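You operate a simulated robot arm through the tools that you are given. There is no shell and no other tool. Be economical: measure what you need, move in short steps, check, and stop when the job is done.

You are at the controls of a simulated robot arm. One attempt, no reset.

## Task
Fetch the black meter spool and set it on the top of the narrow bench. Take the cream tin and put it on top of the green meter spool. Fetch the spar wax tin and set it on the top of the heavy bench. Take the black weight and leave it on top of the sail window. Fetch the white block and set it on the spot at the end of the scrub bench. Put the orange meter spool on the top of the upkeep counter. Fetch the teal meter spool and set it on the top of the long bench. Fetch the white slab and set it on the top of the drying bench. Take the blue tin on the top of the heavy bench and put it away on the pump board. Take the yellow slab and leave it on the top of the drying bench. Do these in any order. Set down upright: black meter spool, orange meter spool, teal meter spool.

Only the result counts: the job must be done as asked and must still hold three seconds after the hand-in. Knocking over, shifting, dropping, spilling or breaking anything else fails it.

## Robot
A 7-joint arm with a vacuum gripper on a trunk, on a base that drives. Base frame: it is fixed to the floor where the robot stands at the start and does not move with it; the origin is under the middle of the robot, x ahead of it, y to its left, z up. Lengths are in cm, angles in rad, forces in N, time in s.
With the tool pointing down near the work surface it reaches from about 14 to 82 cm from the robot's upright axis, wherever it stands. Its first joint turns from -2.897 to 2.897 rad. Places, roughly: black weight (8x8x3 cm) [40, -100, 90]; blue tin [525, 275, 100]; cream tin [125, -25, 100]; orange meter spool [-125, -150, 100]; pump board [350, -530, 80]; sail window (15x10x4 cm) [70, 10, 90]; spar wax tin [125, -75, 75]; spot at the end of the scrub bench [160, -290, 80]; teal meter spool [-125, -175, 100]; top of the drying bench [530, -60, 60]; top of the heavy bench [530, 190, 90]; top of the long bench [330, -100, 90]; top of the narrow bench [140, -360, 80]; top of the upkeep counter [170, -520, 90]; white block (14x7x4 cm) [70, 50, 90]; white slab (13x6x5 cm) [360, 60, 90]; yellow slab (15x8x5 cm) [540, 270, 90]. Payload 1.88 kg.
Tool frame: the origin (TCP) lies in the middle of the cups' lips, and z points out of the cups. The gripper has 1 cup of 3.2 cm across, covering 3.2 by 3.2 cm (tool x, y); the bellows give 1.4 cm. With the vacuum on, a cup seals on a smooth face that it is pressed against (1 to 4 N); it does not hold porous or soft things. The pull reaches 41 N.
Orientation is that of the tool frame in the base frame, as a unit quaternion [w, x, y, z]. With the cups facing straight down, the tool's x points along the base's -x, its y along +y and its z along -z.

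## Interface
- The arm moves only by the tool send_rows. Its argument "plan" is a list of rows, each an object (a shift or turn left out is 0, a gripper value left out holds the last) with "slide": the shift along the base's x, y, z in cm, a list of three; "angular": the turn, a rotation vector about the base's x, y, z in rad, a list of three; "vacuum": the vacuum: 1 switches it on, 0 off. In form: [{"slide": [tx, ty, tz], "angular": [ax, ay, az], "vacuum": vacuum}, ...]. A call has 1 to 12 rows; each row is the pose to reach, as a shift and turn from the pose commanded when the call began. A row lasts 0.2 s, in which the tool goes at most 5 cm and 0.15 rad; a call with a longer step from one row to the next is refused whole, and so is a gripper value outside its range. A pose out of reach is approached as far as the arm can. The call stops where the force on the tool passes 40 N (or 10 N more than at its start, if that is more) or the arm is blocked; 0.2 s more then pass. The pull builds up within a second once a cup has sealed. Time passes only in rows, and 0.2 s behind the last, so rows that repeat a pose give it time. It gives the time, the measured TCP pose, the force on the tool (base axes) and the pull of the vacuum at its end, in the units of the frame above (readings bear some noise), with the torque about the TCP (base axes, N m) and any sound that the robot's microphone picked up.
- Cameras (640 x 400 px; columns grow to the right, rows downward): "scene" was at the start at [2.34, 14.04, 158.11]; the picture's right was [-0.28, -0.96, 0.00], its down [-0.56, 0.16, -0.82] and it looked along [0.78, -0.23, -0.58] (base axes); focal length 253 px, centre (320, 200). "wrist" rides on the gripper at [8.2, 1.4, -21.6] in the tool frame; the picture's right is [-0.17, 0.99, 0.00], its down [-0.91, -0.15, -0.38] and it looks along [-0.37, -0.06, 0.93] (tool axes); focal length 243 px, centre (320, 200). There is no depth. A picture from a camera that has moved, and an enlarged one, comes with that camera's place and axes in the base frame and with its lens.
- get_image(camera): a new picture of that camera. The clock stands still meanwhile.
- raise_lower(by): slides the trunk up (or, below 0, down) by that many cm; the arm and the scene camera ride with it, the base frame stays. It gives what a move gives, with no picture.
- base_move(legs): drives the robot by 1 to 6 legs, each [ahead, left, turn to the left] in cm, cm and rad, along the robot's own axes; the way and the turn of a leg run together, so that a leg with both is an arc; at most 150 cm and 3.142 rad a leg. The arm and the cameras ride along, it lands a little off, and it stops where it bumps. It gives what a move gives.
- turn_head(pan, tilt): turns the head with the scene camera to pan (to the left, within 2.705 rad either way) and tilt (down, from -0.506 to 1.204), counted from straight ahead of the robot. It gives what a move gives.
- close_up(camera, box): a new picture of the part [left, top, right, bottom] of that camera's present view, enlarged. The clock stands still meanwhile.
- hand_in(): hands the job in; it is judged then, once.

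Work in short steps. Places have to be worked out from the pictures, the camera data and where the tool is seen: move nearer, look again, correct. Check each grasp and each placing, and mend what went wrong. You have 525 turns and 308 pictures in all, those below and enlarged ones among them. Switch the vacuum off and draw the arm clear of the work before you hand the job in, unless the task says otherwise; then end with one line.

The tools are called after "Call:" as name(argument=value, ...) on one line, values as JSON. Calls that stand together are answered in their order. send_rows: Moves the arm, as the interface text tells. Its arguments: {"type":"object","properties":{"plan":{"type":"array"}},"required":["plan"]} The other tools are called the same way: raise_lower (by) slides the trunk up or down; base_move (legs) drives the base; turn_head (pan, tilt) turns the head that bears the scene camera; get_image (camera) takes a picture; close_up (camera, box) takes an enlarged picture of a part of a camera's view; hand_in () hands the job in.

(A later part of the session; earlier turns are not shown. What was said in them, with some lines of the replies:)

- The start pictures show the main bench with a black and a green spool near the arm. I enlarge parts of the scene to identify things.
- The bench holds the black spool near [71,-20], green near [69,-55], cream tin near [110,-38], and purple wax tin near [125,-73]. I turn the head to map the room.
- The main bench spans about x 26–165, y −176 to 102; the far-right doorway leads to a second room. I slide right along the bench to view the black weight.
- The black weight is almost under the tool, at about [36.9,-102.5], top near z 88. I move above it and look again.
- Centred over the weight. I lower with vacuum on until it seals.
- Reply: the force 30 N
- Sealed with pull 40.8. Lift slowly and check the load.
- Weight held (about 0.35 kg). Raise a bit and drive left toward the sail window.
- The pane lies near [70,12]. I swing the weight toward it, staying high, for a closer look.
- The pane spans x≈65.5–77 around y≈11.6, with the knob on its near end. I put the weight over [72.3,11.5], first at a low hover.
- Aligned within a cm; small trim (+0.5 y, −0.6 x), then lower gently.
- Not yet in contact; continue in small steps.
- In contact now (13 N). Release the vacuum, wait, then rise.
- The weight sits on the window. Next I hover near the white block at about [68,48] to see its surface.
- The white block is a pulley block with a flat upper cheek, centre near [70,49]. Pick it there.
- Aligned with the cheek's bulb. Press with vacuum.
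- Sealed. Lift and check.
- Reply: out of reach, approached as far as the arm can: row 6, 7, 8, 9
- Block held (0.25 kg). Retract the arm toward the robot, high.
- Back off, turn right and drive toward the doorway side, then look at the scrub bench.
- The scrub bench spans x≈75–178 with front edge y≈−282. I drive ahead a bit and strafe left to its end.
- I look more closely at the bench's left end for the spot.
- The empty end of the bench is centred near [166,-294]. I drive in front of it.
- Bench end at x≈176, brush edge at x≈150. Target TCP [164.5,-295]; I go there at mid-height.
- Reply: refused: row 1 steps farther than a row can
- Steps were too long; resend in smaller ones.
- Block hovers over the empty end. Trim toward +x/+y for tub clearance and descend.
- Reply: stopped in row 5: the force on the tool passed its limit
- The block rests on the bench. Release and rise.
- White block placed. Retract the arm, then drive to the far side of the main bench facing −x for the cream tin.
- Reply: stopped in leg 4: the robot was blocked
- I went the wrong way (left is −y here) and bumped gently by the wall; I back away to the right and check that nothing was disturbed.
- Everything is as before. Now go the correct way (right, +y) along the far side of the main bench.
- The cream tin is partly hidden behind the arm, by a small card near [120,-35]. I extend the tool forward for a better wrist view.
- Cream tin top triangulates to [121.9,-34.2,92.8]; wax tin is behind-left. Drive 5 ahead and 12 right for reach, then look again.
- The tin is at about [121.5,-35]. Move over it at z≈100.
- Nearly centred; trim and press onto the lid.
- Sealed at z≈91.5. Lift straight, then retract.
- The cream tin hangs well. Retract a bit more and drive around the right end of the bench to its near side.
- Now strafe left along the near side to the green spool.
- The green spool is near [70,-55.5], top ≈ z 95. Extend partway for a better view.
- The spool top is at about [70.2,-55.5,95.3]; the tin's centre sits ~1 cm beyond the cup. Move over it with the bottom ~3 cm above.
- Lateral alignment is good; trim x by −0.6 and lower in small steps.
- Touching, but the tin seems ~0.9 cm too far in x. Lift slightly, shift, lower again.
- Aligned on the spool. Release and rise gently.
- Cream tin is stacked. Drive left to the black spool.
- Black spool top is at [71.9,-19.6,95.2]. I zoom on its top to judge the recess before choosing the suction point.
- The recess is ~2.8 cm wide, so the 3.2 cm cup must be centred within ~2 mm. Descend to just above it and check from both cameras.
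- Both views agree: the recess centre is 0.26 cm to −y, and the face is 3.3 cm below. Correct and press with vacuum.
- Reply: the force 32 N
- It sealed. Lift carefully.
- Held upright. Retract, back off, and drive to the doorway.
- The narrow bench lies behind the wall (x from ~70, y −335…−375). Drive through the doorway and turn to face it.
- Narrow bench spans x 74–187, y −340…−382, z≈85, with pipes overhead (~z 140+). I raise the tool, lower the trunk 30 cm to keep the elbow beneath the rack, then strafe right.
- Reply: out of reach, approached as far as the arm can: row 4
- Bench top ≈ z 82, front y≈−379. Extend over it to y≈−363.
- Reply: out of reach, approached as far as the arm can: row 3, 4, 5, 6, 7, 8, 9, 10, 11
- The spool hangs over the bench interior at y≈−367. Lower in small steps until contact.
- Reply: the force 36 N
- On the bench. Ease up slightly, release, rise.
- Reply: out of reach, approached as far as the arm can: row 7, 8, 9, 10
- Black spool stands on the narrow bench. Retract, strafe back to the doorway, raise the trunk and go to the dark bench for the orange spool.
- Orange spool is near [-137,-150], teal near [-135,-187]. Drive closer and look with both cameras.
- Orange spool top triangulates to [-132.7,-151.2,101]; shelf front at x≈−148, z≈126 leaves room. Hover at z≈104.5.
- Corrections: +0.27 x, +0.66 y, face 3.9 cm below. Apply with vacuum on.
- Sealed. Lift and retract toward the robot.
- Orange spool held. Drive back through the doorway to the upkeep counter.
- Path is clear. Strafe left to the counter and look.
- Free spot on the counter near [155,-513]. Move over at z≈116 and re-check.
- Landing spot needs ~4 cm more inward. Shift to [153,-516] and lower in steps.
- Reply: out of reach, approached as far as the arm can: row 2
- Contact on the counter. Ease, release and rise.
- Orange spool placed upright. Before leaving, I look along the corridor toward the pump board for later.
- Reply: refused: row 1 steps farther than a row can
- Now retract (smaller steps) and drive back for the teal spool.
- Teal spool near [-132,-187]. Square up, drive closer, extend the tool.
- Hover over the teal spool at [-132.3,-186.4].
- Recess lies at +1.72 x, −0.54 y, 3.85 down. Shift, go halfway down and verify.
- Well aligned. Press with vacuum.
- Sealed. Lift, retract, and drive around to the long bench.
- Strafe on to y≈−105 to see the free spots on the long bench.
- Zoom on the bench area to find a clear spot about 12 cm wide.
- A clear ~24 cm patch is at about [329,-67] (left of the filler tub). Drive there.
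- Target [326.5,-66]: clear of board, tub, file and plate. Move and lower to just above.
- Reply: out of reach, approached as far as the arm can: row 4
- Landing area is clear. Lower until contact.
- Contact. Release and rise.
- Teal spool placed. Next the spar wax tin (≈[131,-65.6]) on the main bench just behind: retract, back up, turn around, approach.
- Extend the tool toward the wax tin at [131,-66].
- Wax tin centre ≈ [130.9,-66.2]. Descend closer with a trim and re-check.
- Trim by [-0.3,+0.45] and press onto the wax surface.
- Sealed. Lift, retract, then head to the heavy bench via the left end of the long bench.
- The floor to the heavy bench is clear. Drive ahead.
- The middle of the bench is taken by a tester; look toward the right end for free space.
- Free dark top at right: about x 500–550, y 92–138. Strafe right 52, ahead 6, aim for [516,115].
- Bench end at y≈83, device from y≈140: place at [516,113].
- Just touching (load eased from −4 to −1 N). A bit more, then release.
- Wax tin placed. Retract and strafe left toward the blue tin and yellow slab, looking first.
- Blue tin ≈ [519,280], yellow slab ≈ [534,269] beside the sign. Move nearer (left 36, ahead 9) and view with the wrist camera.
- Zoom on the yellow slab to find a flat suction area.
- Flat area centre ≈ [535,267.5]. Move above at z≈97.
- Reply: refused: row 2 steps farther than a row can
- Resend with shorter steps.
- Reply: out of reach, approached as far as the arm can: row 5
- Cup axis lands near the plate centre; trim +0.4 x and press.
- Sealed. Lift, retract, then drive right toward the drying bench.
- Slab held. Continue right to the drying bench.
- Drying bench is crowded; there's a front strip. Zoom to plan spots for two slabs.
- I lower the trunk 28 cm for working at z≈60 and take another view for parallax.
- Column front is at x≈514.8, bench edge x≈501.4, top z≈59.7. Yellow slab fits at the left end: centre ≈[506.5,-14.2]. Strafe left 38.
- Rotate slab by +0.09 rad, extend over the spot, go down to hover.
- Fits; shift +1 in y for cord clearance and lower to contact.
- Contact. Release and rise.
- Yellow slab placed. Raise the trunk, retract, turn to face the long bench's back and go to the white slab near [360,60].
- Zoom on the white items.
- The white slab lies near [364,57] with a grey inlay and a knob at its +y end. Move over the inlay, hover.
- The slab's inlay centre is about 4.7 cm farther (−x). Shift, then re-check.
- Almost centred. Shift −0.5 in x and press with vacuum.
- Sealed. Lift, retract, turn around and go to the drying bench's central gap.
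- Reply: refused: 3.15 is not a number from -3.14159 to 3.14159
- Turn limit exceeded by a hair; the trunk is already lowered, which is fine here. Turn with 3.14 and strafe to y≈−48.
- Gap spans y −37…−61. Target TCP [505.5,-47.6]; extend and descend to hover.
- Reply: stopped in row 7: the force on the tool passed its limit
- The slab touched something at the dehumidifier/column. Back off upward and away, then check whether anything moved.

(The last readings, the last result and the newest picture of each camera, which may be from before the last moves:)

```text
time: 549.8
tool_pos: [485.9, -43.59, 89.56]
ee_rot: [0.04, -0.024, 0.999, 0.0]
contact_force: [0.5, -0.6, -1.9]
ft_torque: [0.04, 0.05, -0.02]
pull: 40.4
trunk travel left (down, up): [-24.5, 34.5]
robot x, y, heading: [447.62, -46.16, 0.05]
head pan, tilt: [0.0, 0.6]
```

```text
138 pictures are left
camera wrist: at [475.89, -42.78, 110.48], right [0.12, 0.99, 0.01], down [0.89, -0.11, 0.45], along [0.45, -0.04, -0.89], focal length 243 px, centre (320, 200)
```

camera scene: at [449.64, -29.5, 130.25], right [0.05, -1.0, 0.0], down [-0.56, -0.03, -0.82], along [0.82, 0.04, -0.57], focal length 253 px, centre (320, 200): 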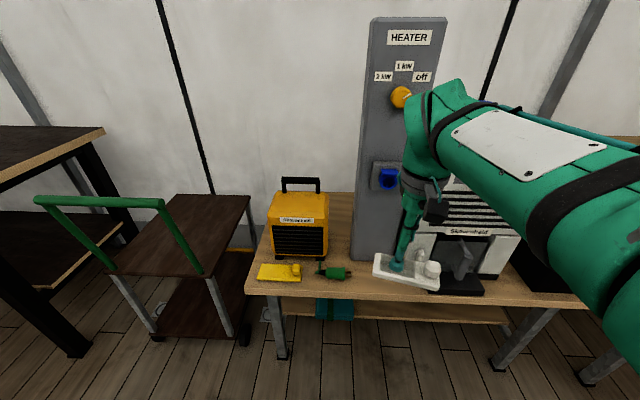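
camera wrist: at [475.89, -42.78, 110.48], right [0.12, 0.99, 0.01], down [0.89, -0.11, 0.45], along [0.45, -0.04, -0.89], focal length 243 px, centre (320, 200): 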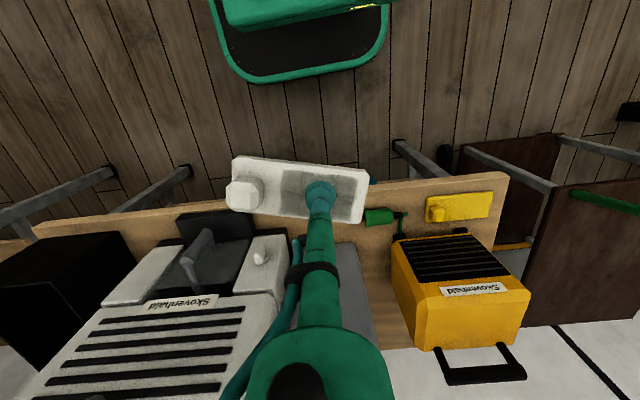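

Nothing moved; the slab just twisted under the cup. Better spot: the free area behind the yellow heater (x 530–558, y −5…−38). Straighten tool tilt and slab yaw, raise.

Call:
send_rows(plan=[{"slide": [-1, 0, 0], "angular": [0, 0.04, 0.1]}, {"slide": [-2, 0, 1], "angular": [0, 0.075, 0.2]}, {"slide": [-2, 0, 4], "angular": [0, 0.075, 0.2]}, {"slide": [-2, 0, 7], "angular": [0, 0.075, 0.2]}])

Call:
raise_lower(by=13)

Call:
base_move(legs=[[0, 0, -0.05], [0, 25, 0]])

Call:
turn_head(pan=-0.1, tilt=0.7)

Call:
get_image(camera="scene")

Call:
get_image(camera="wrist")

```text
time: 550.8
tool_pos: [483.91, -43.67, 96.59]
ee_rot: [0.003, -0.124, 0.992, 0.005]
contact_force: [-0.5, 0.2, -0.8]
ft_torque: [0.05, 0.04, 0.03]
pull: 40.6
trunk travel left (down, up): [-24.5, 34.5]
robot x, y, heading: [447.46, -46.13, 0.056]
head pan, tilt: [0.0, 0.6]
```

```text
time: 552.3
tool_pos: [483.85, -43.74, 109.42]
ee_rot: [0.004, -0.124, 0.992, 0.005]
contact_force: [-0.2, 1.5, -0.3]
ft_torque: [0.04, -0.04, 0.04]
pull: 40.7
trunk travel left (down, up): [-37.5, 21.5]
robot x, y, heading: [447.34, -45.97, 0.051]
head pan, tilt: [0.0, 0.6]
```

```text
time: 554.6
tool_pos: [483.98, -20.07, 109.52]
ee_rot: [0.004, -0.101, 0.995, 0.005]
contact_force: [-0.3, 0.3, -0.7]
ft_torque: [0.04, 0.01, -0.01]
pull: 40.3
trunk travel left (down, up): [-37.5, 21.5]
robot x, y, heading: [447.81, -20.84, -0.001]
head pan, tilt: [0.0, 0.6]
```

```text
time: 555.3
tool_pos: [484.05, -20.07, 109.64]
ee_rot: [0.004, -0.101, 0.995, 0.005]
contact_force: [1.1, -0.4, -0.9]
ft_torque: [0.02, 0.0, -0.03]
pull: 40.6
trunk travel left (down, up): [-37.5, 21.5]
robot x, y, heading: [448.03, -20.87, 0.002]
head pan, tilt: [-0.099, 0.7]
```

```text
137 pictures are left
camera scene: at [450.03, -5.09, 142.39], right [-0.1, -1.0, 0.0], down [-0.64, 0.06, -0.77], along [0.76, -0.08, -0.64], focal length 253 px, centre (320, 200)
```

scene: 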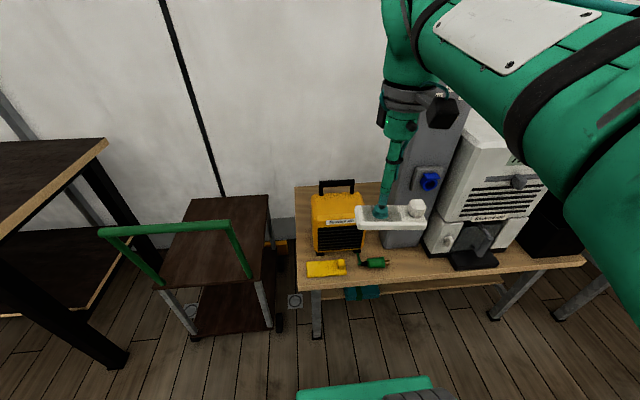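

```text
136 pictures are left
camera wrist: at [475.53, -20.67, 131.13], right [-0.03, 1.0, 0.01], down [0.92, 0.03, 0.38], along [0.38, 0.02, -0.92], focal length 243 px, centre (320, 200)
```

wrist: 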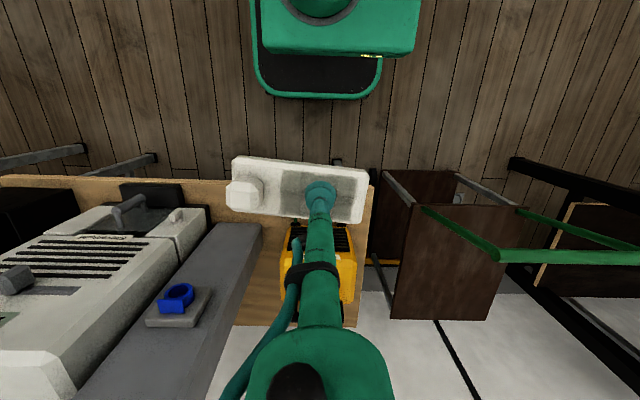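

Zone behind heater: x≈531–558. Drive ahead 19, extend over the heater high, and look.

Call:
base_move(legs=[[19, 0, 0]])

Call:
send_rows(plan=[{"slide": [4.5, 0, 0]}, {"slide": [9, 0, 0]}, {"slide": [13.5, 0, 0]}, {"slide": [18, 0, 0]}, {"slide": [22.5, 0, 0]}, {"slide": [27, 0, 0]}, {"slide": [31.5, 0, 0]}, {"slide": [36, 0, 0]}, {"slide": [40, 0, 0]}])

Call:
get_image(camera="scene")

Call:
get_image(camera="wrist")

```text
time: 556.8
tool_pos: [503.01, -20.02, 109.65]
ee_rot: [0.005, -0.1, 0.995, 0.005]
contact_force: [-0.1, -0.6, -0.4]
ft_torque: [0.04, -0.02, -0.01]
pull: 40.7
trunk travel left (down, up): [-37.5, 21.5]
robot x, y, heading: [467.01, -20.51, -0.001]
head pan, tilt: [-0.099, 0.7]
```

```text
time: 558.8
tool_pos: [536.96, -19.89, 108.25]
ee_rot: [0.008, -0.1, 0.995, 0.005]
contact_force: [-1.3, 0.2, -0.1]
ft_torque: [0.02, -0.21, 0.02]
pull: 40.4
out of reach, approached as far as the arm can: row 8, 9
trunk travel left (down, up): [-37.5, 21.5]
robot x, y, heading: [466.84, -20.91, 0.002]
head pan, tilt: [-0.099, 0.7]
```

```text
135 pictures are left
camera scene: at [468.81, -5.09, 142.41], right [-0.1, -1.0, 0.0], down [-0.64, 0.06, -0.77], along [0.76, -0.07, -0.64], focal length 253 px, centre (320, 200)
```

scene: 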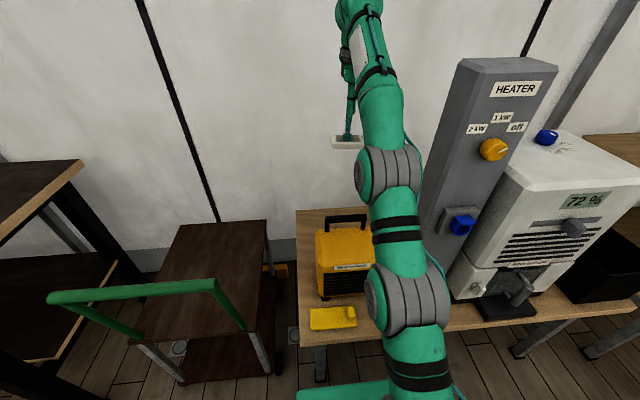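

```text
134 pictures are left
camera wrist: at [528.23, -20.56, 129.81], right [-0.03, 1.0, 0.01], down [0.92, 0.03, 0.39], along [0.39, 0.02, -0.92], focal length 243 px, centre (320, 200)
```

wrist: 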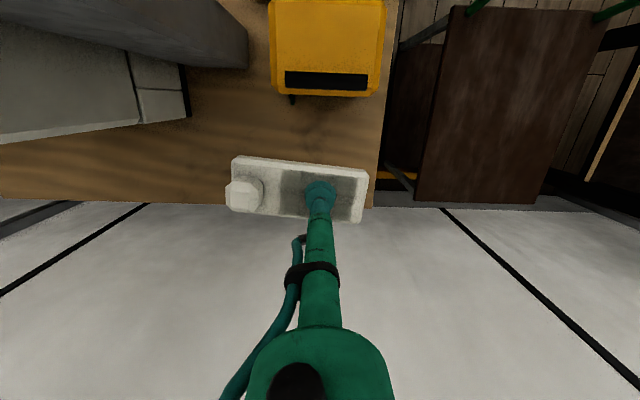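

Great view: bench free behind heater; its handle is at x≈526, so I want TCP x≥545. Lower to z≈96 (still above the handle) and extend further.

Call:
send_rows(plan=[{"slide": [0, 0, -4]}, {"slide": [0, 0, -8]}, {"slide": [0, 0, -11.5]}, {"slide": [3, 0, -12]}, {"slide": [6, 0, -12]}, {"slide": [9, 0, -12]}])

Call:
get_image(camera="scene")

```text
time: 560.2
tool_pos: [544.48, -19.9, 94.72]
ee_rot: [-0.002, -0.101, 0.995, 0.005]
contact_force: [1.0, 0.8, -2.0]
ft_torque: [0.04, 0.18, 0.02]
pull: 41.0
out of reach, approached as far as the arm can: row 6
trunk travel left (down, up): [-37.5, 21.5]
robot x, y, heading: [467.25, -21.03, -0.001]
head pan, tilt: [-0.099, 0.7]
```

```text
133 pictures are left
camera scene: at [469.61, -5.08, 142.33], right [-0.1, -1.0, 0.0], down [-0.64, 0.06, -0.76], along [0.76, -0.07, -0.65], focal length 253 px, centre (320, 200)
```

scene: 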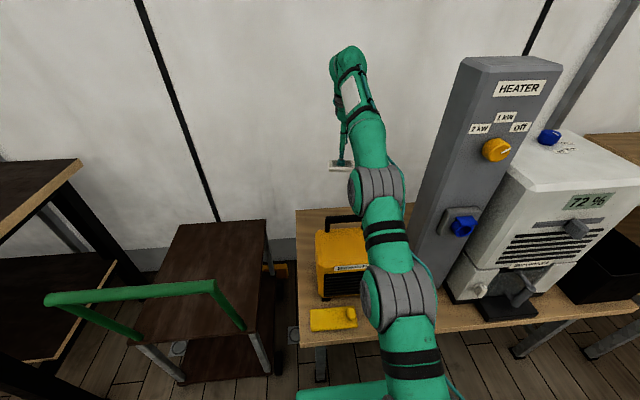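

Continue down slowly behind the heater, checking for contact.

Call:
send_rows(plan=[{"slide": [0.5, 0, -3]}, {"slide": [1, 0, -6]}, {"slide": [1, 0, -9]}, {"slide": [1, 0, -12]}, {"slide": [1, 0, -15]}])

Call:
get_image(camera="scene")

Call:
get_image(camera="wrist")

```text
time: 561.4
tool_pos: [545.08, -20.04, 80.34]
ee_rot: [0.004, -0.101, 0.995, 0.005]
contact_force: [0.1, -0.8, -0.1]
ft_torque: [0.04, -0.05, -0.02]
pull: 40.6
trunk travel left (down, up): [-37.5, 21.5]
robot x, y, heading: [466.36, -20.66, 0.001]
head pan, tilt: [-0.099, 0.7]
```

```text
132 pictures are left
camera scene: at [469.08, -5.08, 142.39], right [-0.1, -1.0, 0.0], down [-0.64, 0.06, -0.77], along [0.76, -0.07, -0.64], focal length 253 px, centre (320, 200)
```

scene: 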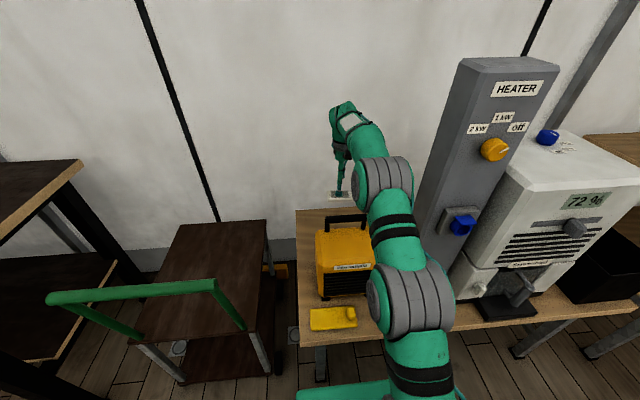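

```text
131 pictures are left
camera wrist: at [536.69, -20.7, 102.0], right [-0.03, 1.0, 0.01], down [0.92, 0.03, 0.38], along [0.38, 0.02, -0.92], focal length 243 px, centre (320, 200)
```

wrist: 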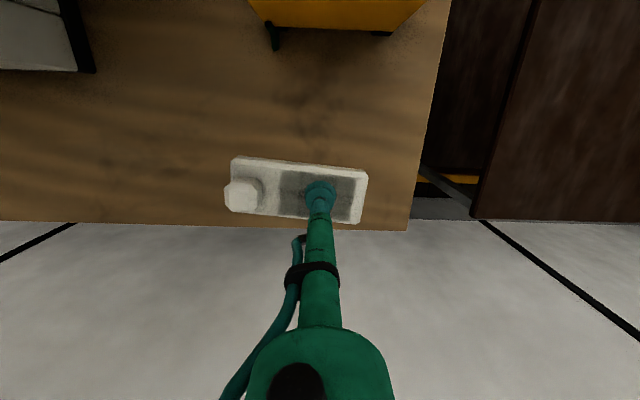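

Landing will be at x≈545, well on the bench. Geometry says the forearm clears the handle by ~5 cm. Descend slowly.

Call:
send_rows(plan=[{"slide": [0, 0, -2]}, {"slide": [0, 0, -4]}, {"slide": [0, 0, -6]}, {"slide": [0, 0, -8]}, {"slide": [0, 0, -10]}])

Call:
close_up(camera="scene", box=[290, 100, 450, 320])

```text
time: 562.6
tool_pos: [545.0, -20.08, 70.23]
ee_rot: [0.003, -0.1, 0.995, 0.005]
contact_force: [0.3, -0.2, -0.7]
ft_torque: [0.03, -0.01, 0.0]
pull: 40.6
trunk travel left (down, up): [-37.5, 21.5]
robot x, y, heading: [466.57, -20.86, 0.005]
head pan, tilt: [-0.099, 0.7]
```

```text
1.82 times, centred on (370, 210) of scene
camera zoom: at [469.08, -5.08, 142.39], right [-0.1, -1.0, 0.0], down [-0.64, 0.06, -0.77], along [0.76, -0.07, -0.64], focal length 460 px, centre (229, 182)
```

zoom: 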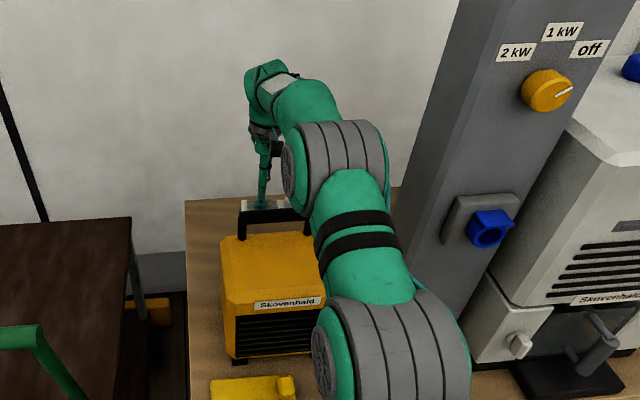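

Call:
send_rows(plan=[{"slide": [0, 0, -2]}, {"slide": [0, 0, -4]}, {"slide": [0, 0, -6]}, {"slide": [0, 0, -7.2]}])

Call:
get_image(camera="wrist")

```text
time: 563.6
tool_pos: [545.22, -19.82, 63.12]
ee_rot: [0.003, -0.1, 0.995, 0.004]
contact_force: [-0.3, 0.1, -0.7]
ft_torque: [0.04, 0.02, 0.02]
pull: 40.5
trunk travel left (down, up): [-37.5, 21.5]
robot x, y, heading: [466.55, -20.77, 0.002]
head pan, tilt: [-0.099, 0.7]
```

```text
129 pictures are left
camera wrist: at [536.78, -20.54, 84.76], right [-0.03, 1.0, 0.01], down [0.92, 0.03, 0.38], along [0.38, 0.02, -0.92], focal length 243 px, centre (320, 200)
```

wrist: 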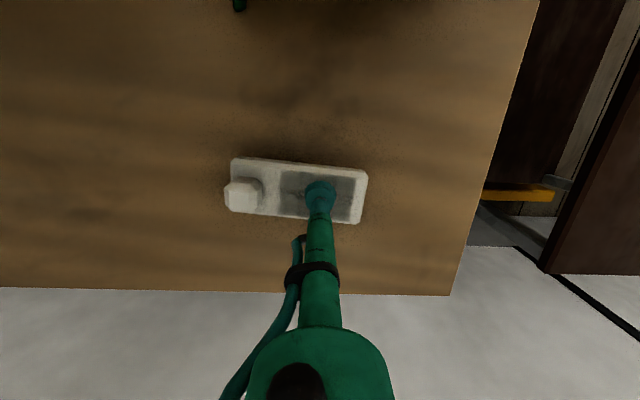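

Call:
send_rows(plan=[{"slide": [0, 0, -0.8]}, {"slide": [0, 0, -1.4]}, {"slide": [0, 0, -1.9]}])

```text
time: 564.4
tool_pos: [545.42, -19.92, 62.03]
ee_rot: [0.007, -0.1, 0.995, 0.004]
contact_force: [-7.0, 0.1, 24.2]
ft_torque: [-0.32, 0.15, -0.23]
pull: 40.8
trunk travel left (down, up): [-37.5, 21.5]
robot x, y, heading: [466.45, -20.74, 0.002]
head pan, tilt: [-0.099, 0.7]
```

Contact. Release and rise straight up.

Call:
send_rows(plan=[{"slide": [0, 0, 0.5], "vacuum": 0}, {"slide": [0, 0, 0.6]}, {"slide": [0, 0, 0.6]}, {"slide": [0, 0, 0.6]}, {"slide": [0, 0, 1.2]}, {"slide": [0, 0, 4]}, {"slide": [0, 0, 8]}, {"slide": [0, 0, 12]}, {"slide": [0, 0, 16]}, {"slide": [0, 0, 20]}, {"slide": [0, 0, 24]}, {"slide": [0, 0, 28]}])

Call:
get_image(camera="wrist")

```text
time: 567.0
tool_pos: [545.41, -20.07, 89.51]
ee_rot: [0.002, -0.101, 0.995, 0.005]
contact_force: [-0.2, 0.3, 0.3]
ft_torque: [-0.01, 0.0, -0.01]
pull: 0.1
trunk travel left (down, up): [-37.5, 21.5]
robot x, y, heading: [466.42, -20.54, 0.001]
head pan, tilt: [-0.099, 0.7]
```

```text
128 pictures are left
camera wrist: at [536.92, -20.71, 110.98], right [-0.03, 1.0, 0.01], down [0.93, 0.03, 0.38], along [0.38, 0.02, -0.93], focal length 243 px, centre (320, 200)
```

wrist: 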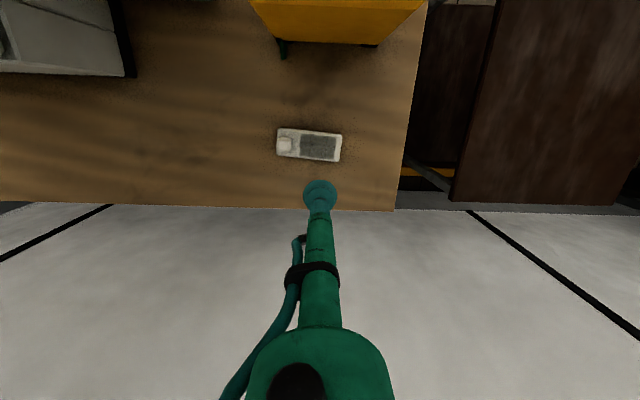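

White slab is on the drying bench. Rise more, retract over the heater, straighten the tool yaw, back off and raise the trunk.

Call:
send_rows(plan=[{"slide": [-1, 0, 4]}, {"slide": [-3, 0, 8]}, {"slide": [-5, 0, 12]}, {"slide": [-8, 0, 15]}, {"slide": [-12, 0, 16]}, {"slide": [-16, 0, 16]}, {"slide": [-20, 0, 16]}, {"slide": [-24, 0, 16]}, {"slide": [-28, 0, 16], "angular": [0, 0, -0.05]}, {"slide": [-32, 0, 16], "angular": [0, 0, -0.1]}, {"slide": [-36, 0, 16], "angular": [0, 0, -0.15]}, {"slide": [-40, 0, 16], "angular": [0, 0, -0.2]}])

Call:
base_move(legs=[[-22, 0, 0]])

Call:
raise_lower(by=15)

Call:
get_image(camera="scene")

```text
time: 569.6
tool_pos: [504.95, -20.01, 105.08]
ee_rot: [0.003, 0.001, 1.0, 0.005]
contact_force: [0.4, 0.1, -0.2]
ft_torque: [-0.02, 0.05, 0.02]
pull: 0.1
trunk travel left (down, up): [-37.5, 21.5]
robot x, y, heading: [466.95, -20.75, 0.004]
head pan, tilt: [-0.099, 0.7]
```

```text
time: 571.3
tool_pos: [483.16, -20.15, 105.2]
ee_rot: [0.003, -0.001, 1.0, 0.004]
contact_force: [0.4, -0.7, 0.3]
ft_torque: [0.0, 0.02, -0.04]
pull: 0.1
trunk travel left (down, up): [-37.5, 21.5]
robot x, y, heading: [445.11, -20.99, -0.004]
head pan, tilt: [-0.099, 0.7]
```

```text
time: 573.0
tool_pos: [483.24, -20.02, 120.19]
ee_rot: [0.003, 0.0, 1.0, 0.004]
contact_force: [-0.4, -0.3, -0.2]
ft_torque: [0.0, -0.04, 0.0]
pull: 0.0
trunk travel left (down, up): [-52.5, 6.5]
robot x, y, heading: [444.88, -20.89, -0.0]
head pan, tilt: [-0.099, 0.7]
```

```text
127 pictures are left
camera scene: at [447.27, -5.1, 157.38], right [-0.1, -1.0, 0.0], down [-0.64, 0.06, -0.76], along [0.76, -0.08, -0.64], focal length 253 px, centre (320, 200)
```

scene: 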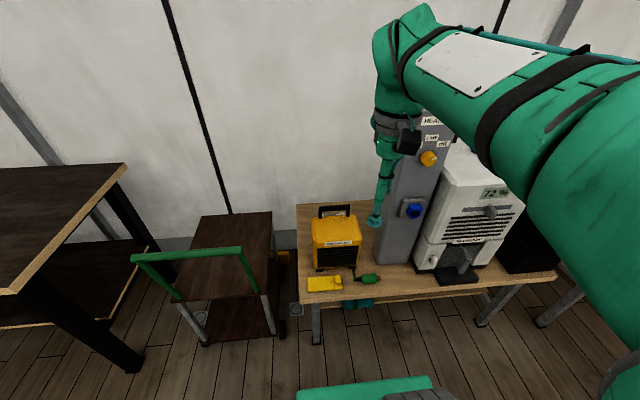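

Both slabs placed. Now go back to the heavy bench's left end for the blue tin.

Call:
base_move(legs=[[0, 135, 0], [12, 138, 0]])

Call:
send_rows(plan=[{"slide": [4, 3, 0]}, {"slide": [8, 6, 0]}, {"slide": [12, 9, 0]}, {"slide": [16, 12, 0]}])

Call:
turn_head(pan=0.1, tilt=0.7)

Call:
get_image(camera="wrist")

Call:
get_image(camera="scene")

```text
time: 586.5
tool_pos: [489.33, 257.43, 120.37]
ee_rot: [0.003, -0.012, 1.0, 0.003]
contact_force: [-0.7, 0.2, 0.6]
ft_torque: [-0.01, 0.02, 0.01]
pull: 0.1
trunk travel left (down, up): [-52.5, 6.5]
robot x, y, heading: [451.23, 255.65, 0.026]
head pan, tilt: [-0.099, 0.7]
```

```text
time: 587.5
tool_pos: [505.24, 269.17, 119.89]
ee_rot: [0.003, -0.013, 1.0, 0.004]
contact_force: [0.9, 0.3, 0.5]
ft_torque: [-0.01, 0.02, 0.0]
pull: 0.1
trunk travel left (down, up): [-52.5, 6.5]
robot x, y, heading: [451.18, 256.11, 0.024]
head pan, tilt: [-0.099, 0.7]
```

```text
time: 588.2
tool_pos: [505.31, 269.1, 120.04]
ee_rot: [0.004, -0.013, 1.0, 0.004]
contact_force: [0.1, 0.0, -1.3]
ft_torque: [0.0, 0.04, 0.01]
pull: 0.0
trunk travel left (down, up): [-52.5, 6.5]
robot x, y, heading: [451.18, 256.11, 0.022]
head pan, tilt: [0.099, 0.7]
```

```text
126 pictures are left
camera wrist: at [496.82, 269.98, 141.59], right [0.14, 0.99, 0.01], down [0.92, -0.13, 0.38], along [0.38, -0.04, -0.92], focal length 243 px, centre (320, 200)
```

wrist: 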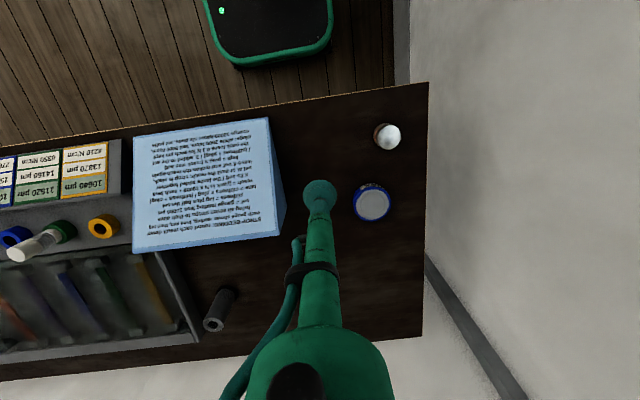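

```text
125 pictures are left
camera scene: at [453.03, 273.13, 157.39], right [0.12, -0.99, 0.0], down [-0.64, -0.08, -0.76], along [0.76, 0.09, -0.64], focal length 253 px, centre (320, 200)
```

scene: 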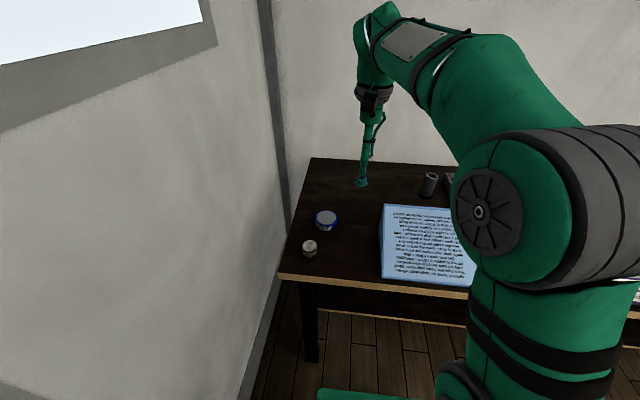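

Blue tin at ≈[519,279]. Hover over it.

Call:
send_rows(plan=[{"slide": [4, 3, 0]}, {"slide": [8, 6, -1]}, {"slide": [12, 9, -3]}, {"slide": [13.8, 9.9, -7]}, {"slide": [13.8, 9.9, -11.5]}, {"slide": [13.8, 9.9, -16]}, {"slide": [13.8, 9.9, -20]}])

Call:
close_up(camera="wrist", box=[240, 130, 400, 230])

Call:
close_up(camera="scene", box=[280, 180, 376, 240])

```text
refused: row 2 steps farther than a row can; nothing moved
```

```text
4.00 times, centred on (320, 180) of wrist
camera zoom: at [496.82, 269.98, 141.59], right [0.14, 0.99, 0.01], down [0.92, -0.13, 0.38], along [0.38, -0.04, -0.92], focal length 970 px, centre (320, 280)
```

zoom: 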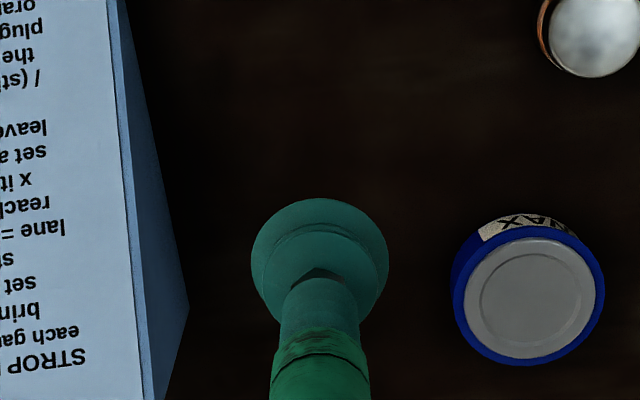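

```text
6.67 times, centred on (328, 210) of scene
camera zoom: at [453.03, 273.13, 157.39], right [0.12, -0.99, 0.0], down [-0.64, -0.08, -0.76], along [0.76, 0.09, -0.64], focal length 1685 px, centre (267, 133)
```

zoom: 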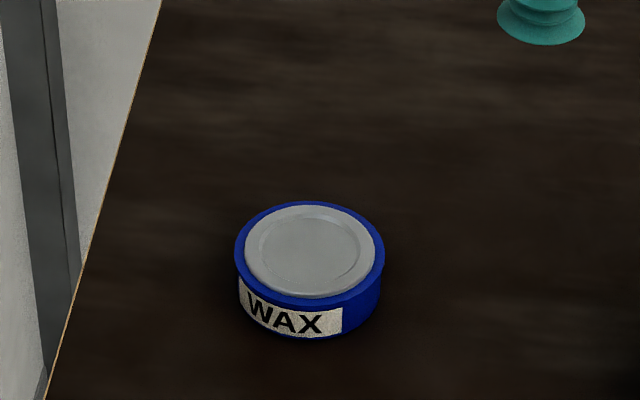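

Resend with shorter steps.

Call:
send_rows(plan=[{"slide": [3.5, 2.5, 0]}, {"slide": [7, 5, -1]}, {"slide": [10.5, 7.5, -2.5]}, {"slide": [13.8, 9.9, -4.5]}, {"slide": [13.8, 9.9, -9]}, {"slide": [13.8, 9.9, -13.5]}, {"slide": [13.8, 9.9, -18]}, {"slide": [13.8, 9.9, -21]}])

Call:
close_up(camera="wrist", box=[240, 130, 400, 230])

Call:
close_up(camera="scene", box=[280, 180, 376, 240])

```text
time: 590.0
tool_pos: [519.37, 279.32, 99.19]
ee_rot: [0.005, -0.012, 1.0, 0.004]
contact_force: [-0.6, 0.0, -0.6]
ft_torque: [-0.02, 0.01, -0.06]
pull: 0.0
trunk travel left (down, up): [-52.5, 6.5]
robot x, y, heading: [451.02, 256.31, 0.027]
head pan, tilt: [0.099, 0.7]
```

```text
4.00 times, centred on (320, 180) of wrist
camera zoom: at [510.88, 280.15, 120.84], right [0.14, 0.99, 0.01], down [0.92, -0.13, 0.38], along [0.38, -0.04, -0.92], focal length 970 px, centre (320, 280)
```

zoom: 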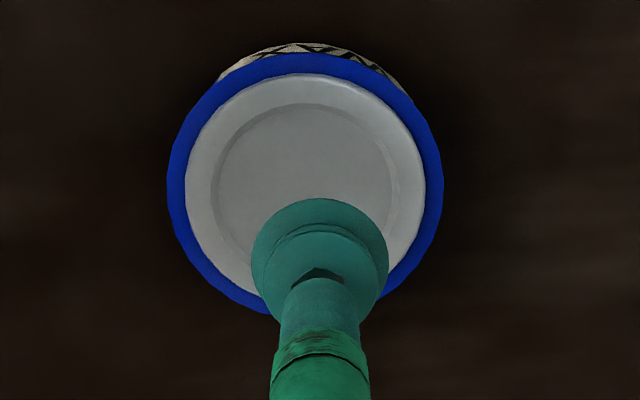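

```text
6.67 times, centred on (328, 210) of scene
camera zoom: at [453.05, 273.14, 157.39], right [0.12, -0.99, 0.0], down [-0.64, -0.08, -0.76], along [0.76, 0.09, -0.64], focal length 1685 px, centre (267, 133)
```

zoom: 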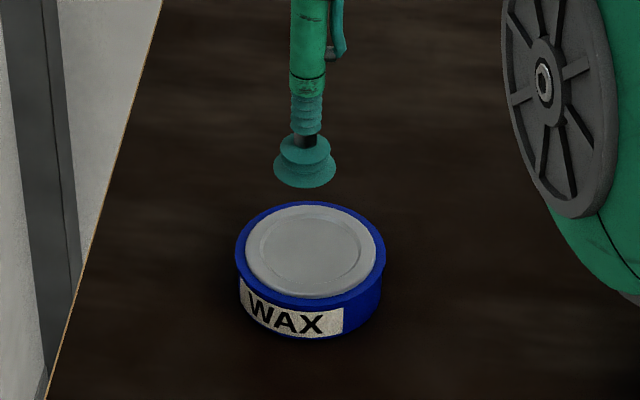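

Trim [-0.4,-0.35] and press.

Call:
send_rows(plan=[{"slide": [-0.4, -0.35, -2.5], "vacuum": 1}, {"slide": [-0.4, -0.35, -4]}, {"slide": [-0.4, -0.35, -4.8]}, {"slide": [-0.4, -0.35, -5.2]}, {"slide": [-0.4, -0.35, -5.2]}])

```text
time: 591.2
tool_pos: [518.76, 278.95, 93.94]
ee_rot: [0.003, -0.012, 1.0, 0.005]
contact_force: [0.0, -0.6, 0.2]
ft_torque: [0.02, -0.02, -0.01]
pull: 0.0
trunk travel left (down, up): [-52.5, 6.5]
robot x, y, heading: [451.05, 255.6, 0.028]
head pan, tilt: [0.099, 0.7]
```

Call:
send_rows(plan=[{"slide": [0, 0, -0.4]}, {"slide": [0, 0, -0.7]}, {"slide": [0, 0, -0.9]}, {"slide": [0, 0, -0.9]}])

```text
time: 592.2
tool_pos: [518.68, 279.09, 93.22]
ee_rot: [0.005, -0.012, 1.0, 0.005]
contact_force: [-1.2, 1.7, 11.6]
ft_torque: [-0.2, 0.12, -0.09]
pull: 40.9
trunk travel left (down, up): [-52.5, 6.5]
robot x, y, heading: [451.07, 255.56, 0.024]
head pan, tilt: [0.099, 0.7]
```

Sealed. Lift and retract, then start the long drive to the pump board.

Call:
send_rows(plan=[{"slide": [0, 0, 1]}, {"slide": [0, 0, 4]}, {"slide": [0, 0, 8]}, {"slide": [0, 0, 12.5]}, {"slide": [-2.5, -1.5, 16]}, {"slide": [-6, -4, 18]}, {"slide": [-9.5, -6.5, 20]}, {"slide": [-13, -9, 22]}, {"slide": [-16.5, -11.5, 24]}, {"slide": [-20, -14, 26]}, {"slide": [-23.5, -16.5, 27]}, {"slide": [-27, -19, 27]}])

Call:
base_move(legs=[[-14, 0, -0.025], [0, -90, 0], [-110, 0, 0], [-98, 0, 0]])

```text
time: 594.8
tool_pos: [491.83, 259.81, 120.16]
ee_rot: [0.003, -0.012, 1.0, 0.004]
contact_force: [0.5, 0.0, -4.6]
ft_torque: [0.02, 0.06, 0.02]
pull: 41.0
trunk travel left (down, up): [-52.5, 6.5]
robot x, y, heading: [450.94, 255.8, 0.024]
head pan, tilt: [0.099, 0.7]
```

```text
time: 610.5
tool_pos: [266.73, 167.58, 120.13]
ee_rot: [0.003, -0.007, 1.0, 0.004]
contact_force: [-0.8, 0.0, -4.3]
ft_torque: [0.0, 0.01, -0.01]
pull: 40.5
trunk travel left (down, up): [-52.5, 6.5]
robot x, y, heading: [225.84, 163.45, 0.017]
head pan, tilt: [0.099, 0.7]
```

Good. Continue down the aisle and toward the doorway.

Call:
base_move(legs=[[0, 0, -0.015], [0, -130, 0], [0, -130, 0], [0, -130, 0]])

Call:
base_move(legs=[[-125, 0, 0], [-125, 0, 0]])

```text
time: 629.7
tool_pos: [261.53, -224.45, 120.13]
ee_rot: [0.004, 0.012, 1.0, 0.004]
contact_force: [-0.8, -0.2, -3.5]
ft_torque: [-0.04, 0.03, -0.02]
pull: 40.9
trunk travel left (down, up): [-52.5, 6.5]
robot x, y, heading: [220.35, -226.75, -0.023]
head pan, tilt: [0.099, 0.7]
```

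```text
time: 641.7
tool_pos: [15.65, -213.75, 120.08]
ee_rot: [0.005, 0.029, 1.0, 0.004]
contact_force: [0.2, 0.0, -4.3]
ft_torque: [0.0, 0.03, -0.03]
pull: 40.7
trunk travel left (down, up): [-52.5, 6.5]
robot x, y, heading: [-25.37, -214.65, -0.057]
head pan, tilt: [0.099, 0.7]
```

Call:
base_move(legs=[[0, 0, -1.514], [112, 0, 0], [112, 0, 0]])

Call:
base_move(legs=[[0, 100, 0], [0, 100, 0]])

Call:
turn_head(pan=1.1, tilt=0.45)

Call:
get_image(camera="scene")

```text
time: 656.6
tool_pos: [-32.17, -480.96, 119.98]
ee_rot: [0.006, 0.722, 0.692, 0.001]
contact_force: [-0.5, 0.1, -3.7]
ft_torque: [0.05, 0.02, 0.0]
pull: 40.6
trunk travel left (down, up): [-52.5, 6.5]
robot x, y, heading: [-33.93, -440.26, -1.61]
head pan, tilt: [0.099, 0.7]
```

```text
time: 666.5
tool_pos: [164.63, -491.09, 120.15]
ee_rot: [0.005, 0.725, 0.689, 0.001]
contact_force: [-1.0, 0.5, -3.3]
ft_torque: [0.06, -0.01, 0.0]
pull: 40.8
trunk travel left (down, up): [-52.5, 6.5]
robot x, y, heading: [163.9, -450.24, -1.622]
head pan, tilt: [0.099, 0.7]
```

```text
time: 667.8
tool_pos: [164.51, -491.12, 120.05]
ee_rot: [0.006, 0.725, 0.689, 0.001]
contact_force: [0.1, 0.8, -3.9]
ft_torque: [0.03, -0.01, 0.02]
pull: 40.9
trunk travel left (down, up): [-52.5, 6.5]
robot x, y, heading: [163.52, -450.41, -1.622]
head pan, tilt: [1.1, 0.45]
```

```text
120 pictures are left
camera scene: at [187.98, -449.51, 159.6], right [-0.5, -0.87, 0.0], down [-0.38, 0.22, -0.9], along [0.78, -0.45, -0.44], focal length 253 px, centre (320, 200)
```

scene: 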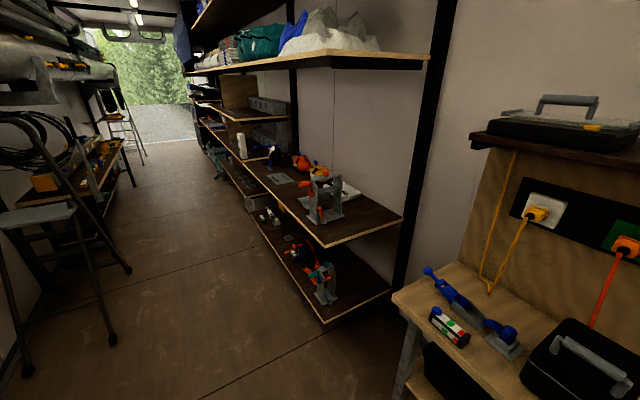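

Square the heading, and continue left to about x=300 for a closer view of the pump board.

Call:
base_move(legs=[[-10, 0, 0.05], [0, 65, 0], [0, 65, 0]])

Call:
turn_head(pan=0.5, tilt=0.5)

Call:
get_image(camera="scene")

Call:
get_image(camera="wrist")

```text
time: 675.4
tool_pos: [298.47, -481.7, 120.13]
ee_rot: [0.005, 0.71, 0.704, 0.0]
contact_force: [1.0, -0.6, -3.0]
ft_torque: [0.02, -0.01, 0.03]
pull: 41.1
trunk travel left (down, up): [-52.5, 6.5]
robot x, y, heading: [295.32, -440.61, -1.581]
head pan, tilt: [1.1, 0.45]
```

```text
time: 676.4
tool_pos: [298.4, -481.59, 120.03]
ee_rot: [0.005, 0.71, 0.704, 0.0]
contact_force: [0.0, 0.2, -4.4]
ft_torque: [0.04, -0.01, 0.0]
pull: 40.2
trunk travel left (down, up): [-52.5, 6.5]
robot x, y, heading: [295.61, -440.51, -1.584]
head pan, tilt: [0.499, 0.499]
```

```text
119 pictures are left
camera scene: at [316.23, -442.83, 159.16], right [-0.88, -0.47, 0.0], down [-0.23, 0.42, -0.88], along [0.41, -0.77, -0.48], focal length 253 px, centre (320, 200)
```

scene: 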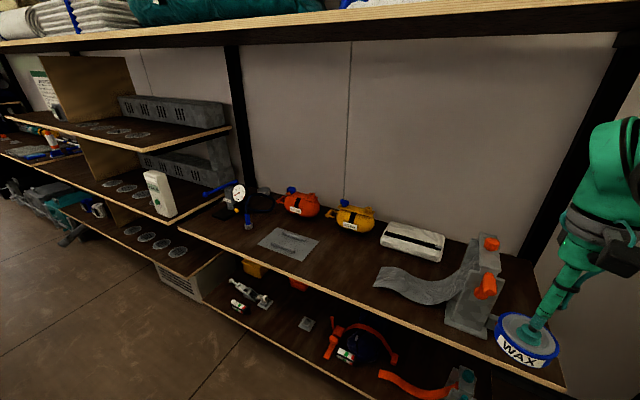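

```text
118 pictures are left
camera wrist: at [299.72, -473.39, 141.66], right [0.98, -0.17, 0.01], down [-0.16, -0.91, 0.38], along [-0.06, -0.38, -0.93], focal length 243 px, centre (320, 200)
```

wrist: 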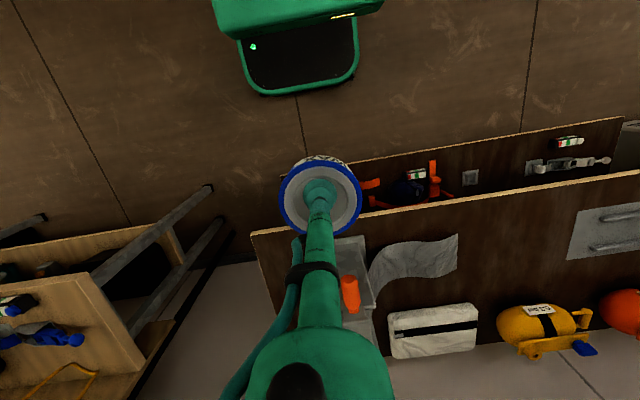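

The pump board is the dark shelf with the pumps; clear area near [347,-523], z≈80. Strafe left 50 and ahead 11.

Call:
base_move(legs=[[0, 48, 0.01], [11, 0, 0]])

Call:
turn_head(pan=0.1, tilt=0.65)

Call:
get_image(camera="scene")

Call:
get_image(camera="wrist")

```text
time: 680.0
tool_pos: [346.39, -492.94, 120.06]
ee_rot: [0.004, 0.706, 0.708, 0.001]
contact_force: [0.0, 0.8, -3.0]
ft_torque: [0.04, 0.01, -0.01]
pull: 40.5
trunk travel left (down, up): [-52.5, 6.5]
robot x, y, heading: [343.14, -452.11, -1.564]
head pan, tilt: [0.499, 0.499]
```

```text
time: 680.9
tool_pos: [346.4, -492.88, 120.03]
ee_rot: [0.005, 0.707, 0.707, 0.0]
contact_force: [0.6, -0.6, -3.8]
ft_torque: [0.05, -0.02, 0.0]
pull: 40.8
trunk travel left (down, up): [-52.5, 6.5]
robot x, y, heading: [342.84, -452.17, -1.566]
head pan, tilt: [0.099, 0.649]
```

```text
117 pictures are left
camera scene: at [360.26, -454.57, 157.83], right [-0.99, -0.1, 0.0], down [-0.06, 0.6, -0.8], along [0.08, -0.79, -0.6], focal length 253 px, centre (320, 200)
```

scene: 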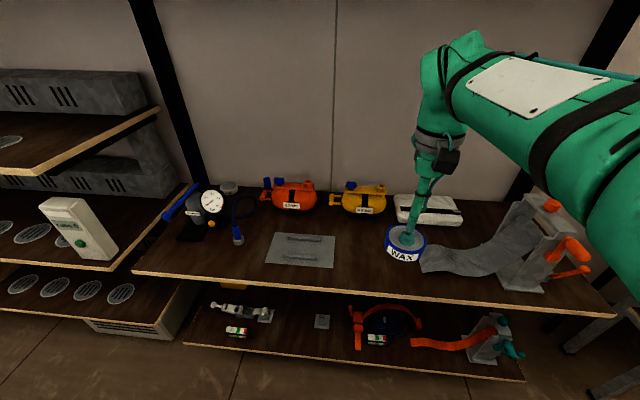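

```text
116 pictures are left
camera wrist: at [347.57, -484.65, 141.64], right [0.99, -0.16, 0.01], down [-0.15, -0.91, 0.38], along [-0.05, -0.38, -0.93], focal length 243 px, centre (320, 200)
```

wrist: 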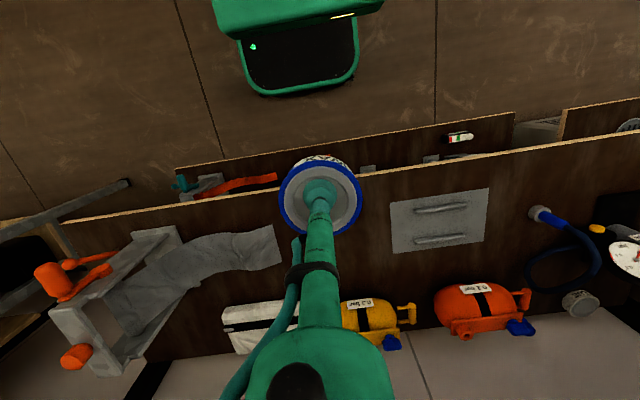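

Free zone x 329–358, y −507…−535. Move the tin over [344,-521] and lower to hover.

Call:
send_rows(plan=[{"slide": [-0.5, -4.5, 0]}, {"slide": [-1, -9, 0]}, {"slide": [-1.5, -13.5, 0]}, {"slide": [-2, -18, -1]}, {"slide": [-2.4, -22.5, -3]}, {"slide": [-2.4, -26.5, -6]}, {"slide": [-2.4, -28.2, -10]}, {"slide": [-2.4, -28.2, -15]}, {"slide": [-2.4, -28.2, -20]}, {"slide": [-2.4, -28.2, -25]}, {"slide": [-2.4, -28.2, -29]}])

Call:
get_image(camera="wrist")

Call:
close_up(camera="scene", box=[260, 180, 500, 330])

```text
time: 683.3
tool_pos: [343.89, -521.0, 91.01]
ee_rot: [0.004, 0.706, 0.708, 0.0]
contact_force: [0.6, -0.4, -3.7]
ft_torque: [0.04, -0.04, 0.04]
pull: 40.8
trunk travel left (down, up): [-52.5, 6.5]
robot x, y, heading: [343.15, -452.37, -1.566]
head pan, tilt: [0.099, 0.649]
```

```text
115 pictures are left
camera wrist: at [345.19, -512.72, 112.65], right [0.99, -0.16, 0.01], down [-0.15, -0.91, 0.38], along [-0.05, -0.38, -0.92], focal length 243 px, centre (320, 200)
```

wrist: 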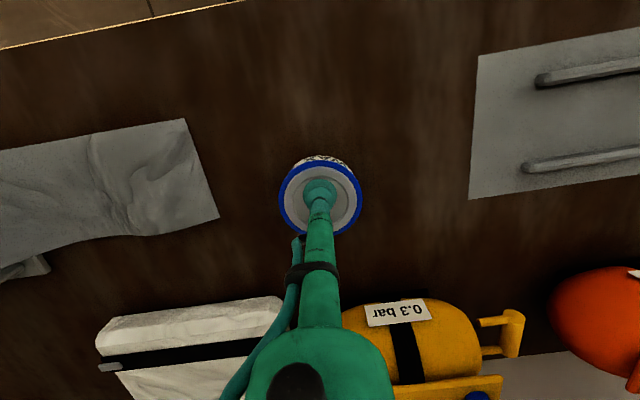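

```text
2.67 times, centred on (380, 255) of scene
camera zoom: at [360.25, -454.6, 157.83], right [-0.99, -0.1, 0.0], down [-0.06, 0.6, -0.8], along [0.08, -0.79, -0.6], focal length 674 px, centre (160, 53)
```

zoom: 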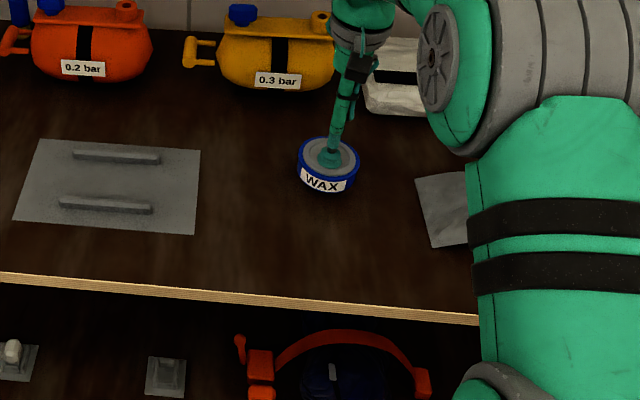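

The shelf's centre matches the given pump-board place. Lower to contact.

Call:
send_rows(plan=[{"slide": [0, 0, -2]}, {"slide": [0, 0, -4]}, {"slide": [0, 0, -5.5]}])

```text
time: 684.1
tool_pos: [344.03, -521.54, 86.78]
ee_rot: [0.01, 0.706, 0.708, -0.005]
contact_force: [0.8, -0.3, 11.9]
ft_torque: [0.09, 0.16, -0.24]
pull: 40.7
trunk travel left (down, up): [-52.5, 6.5]
robot x, y, heading: [342.98, -452.56, -1.57]
head pan, tilt: [0.099, 0.649]
stopped in row 3: the force on the tool passed its limit (the readings are from after the stop); the commanded pose is now the measured one
```

Contact at z≈86.8 (board top ≈ 83). Release and rise.

Call:
send_rows(plan=[{"slide": [0, 0, 0], "vacuum": 0}, {"slide": [0, 0, 0.1]}, {"slide": [0, 0, 0.2]}, {"slide": [0, 0, 0.3]}, {"slide": [0, 0, 1]}, {"slide": [0, 0, 4]}, {"slide": [0, 1, 8]}, {"slide": [0, 4, 11]}, {"slide": [0, 8, 14]}, {"slide": [0, 12, 16]}, {"slide": [0, 16, 18]}])

Call:
close_up(camera="scene", box=[260, 180, 500, 330])

```text
time: 686.5
tool_pos: [344.01, -505.45, 104.4]
ee_rot: [0.009, 0.706, 0.708, -0.002]
contact_force: [0.2, 0.0, 0.0]
ft_torque: [0.03, -0.03, -0.02]
pull: 0.0
trunk travel left (down, up): [-52.5, 6.5]
robot x, y, heading: [342.89, -452.08, -1.57]
head pan, tilt: [0.099, 0.649]
```

```text
2.67 times, centred on (380, 255) of scene
camera zoom: at [360.26, -454.52, 157.82], right [-0.99, -0.1, 0.0], down [-0.06, 0.6, -0.8], along [0.08, -0.79, -0.6], focal length 674 px, centre (160, 53)
```

zoom: 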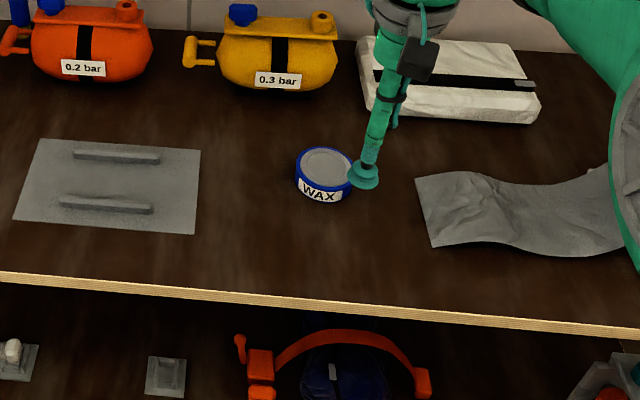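

The blue tin stands on the pump board and the vacuum is off. Draw the arm clear, then hand in.

Call:
send_rows(plan=[{"slide": [0, 4, 2]}, {"slide": [0, 8, 4]}, {"slide": [0, 12, 6]}, {"slide": [0, 16, 8]}])

Call:
base_move(legs=[[-10, 0, 0]])

Call:
get_image(camera="scene")

```text
time: 687.5
tool_pos: [343.91, -489.21, 112.51]
ee_rot: [0.009, 0.707, 0.707, -0.003]
contact_force: [0.1, 0.4, -0.2]
ft_torque: [0.07, -0.01, 0.0]
pull: 0.0
trunk travel left (down, up): [-52.5, 6.5]
robot x, y, heading: [343.04, -452.23, -1.568]
head pan, tilt: [0.099, 0.649]
```

```text
time: 688.7
tool_pos: [343.98, -479.3, 112.51]
ee_rot: [0.009, 0.707, 0.708, -0.004]
contact_force: [-0.1, 0.2, 0.1]
ft_torque: [-0.03, 0.01, 0.0]
pull: 0.1
trunk travel left (down, up): [-52.5, 6.5]
robot x, y, heading: [343.07, -442.45, -1.574]
head pan, tilt: [0.099, 0.649]
```

```text
112 pictures are left
camera scene: at [360.24, -444.52, 157.82], right [-0.99, -0.1, 0.0], down [-0.06, 0.6, -0.8], along [0.08, -0.79, -0.6], focal length 253 px, centre (320, 200)
```

scene: 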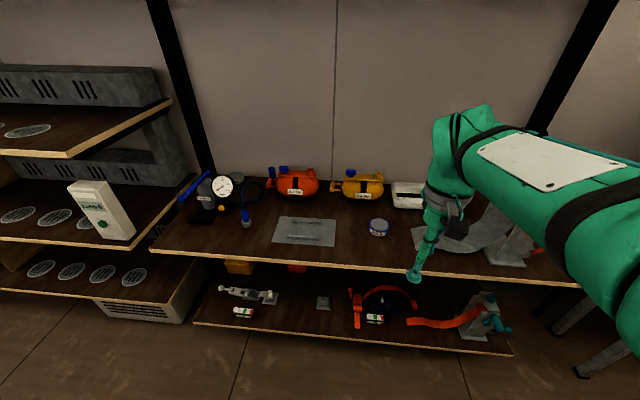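

All ten placements are done, each seen in place after its release, and the arm is clear. Handing in.

Call:
hand_in()

```text
The job is handed in.
```

I handed the job in with all ten items placed. I checked each one with the camera right after releasing it, and all three spools stood upright. Two contacts happened along the way: the robot bumped the wall by the scrub bench, and the white slab touched something on the drying bench. Pictures afterwards showed nothing out of place.
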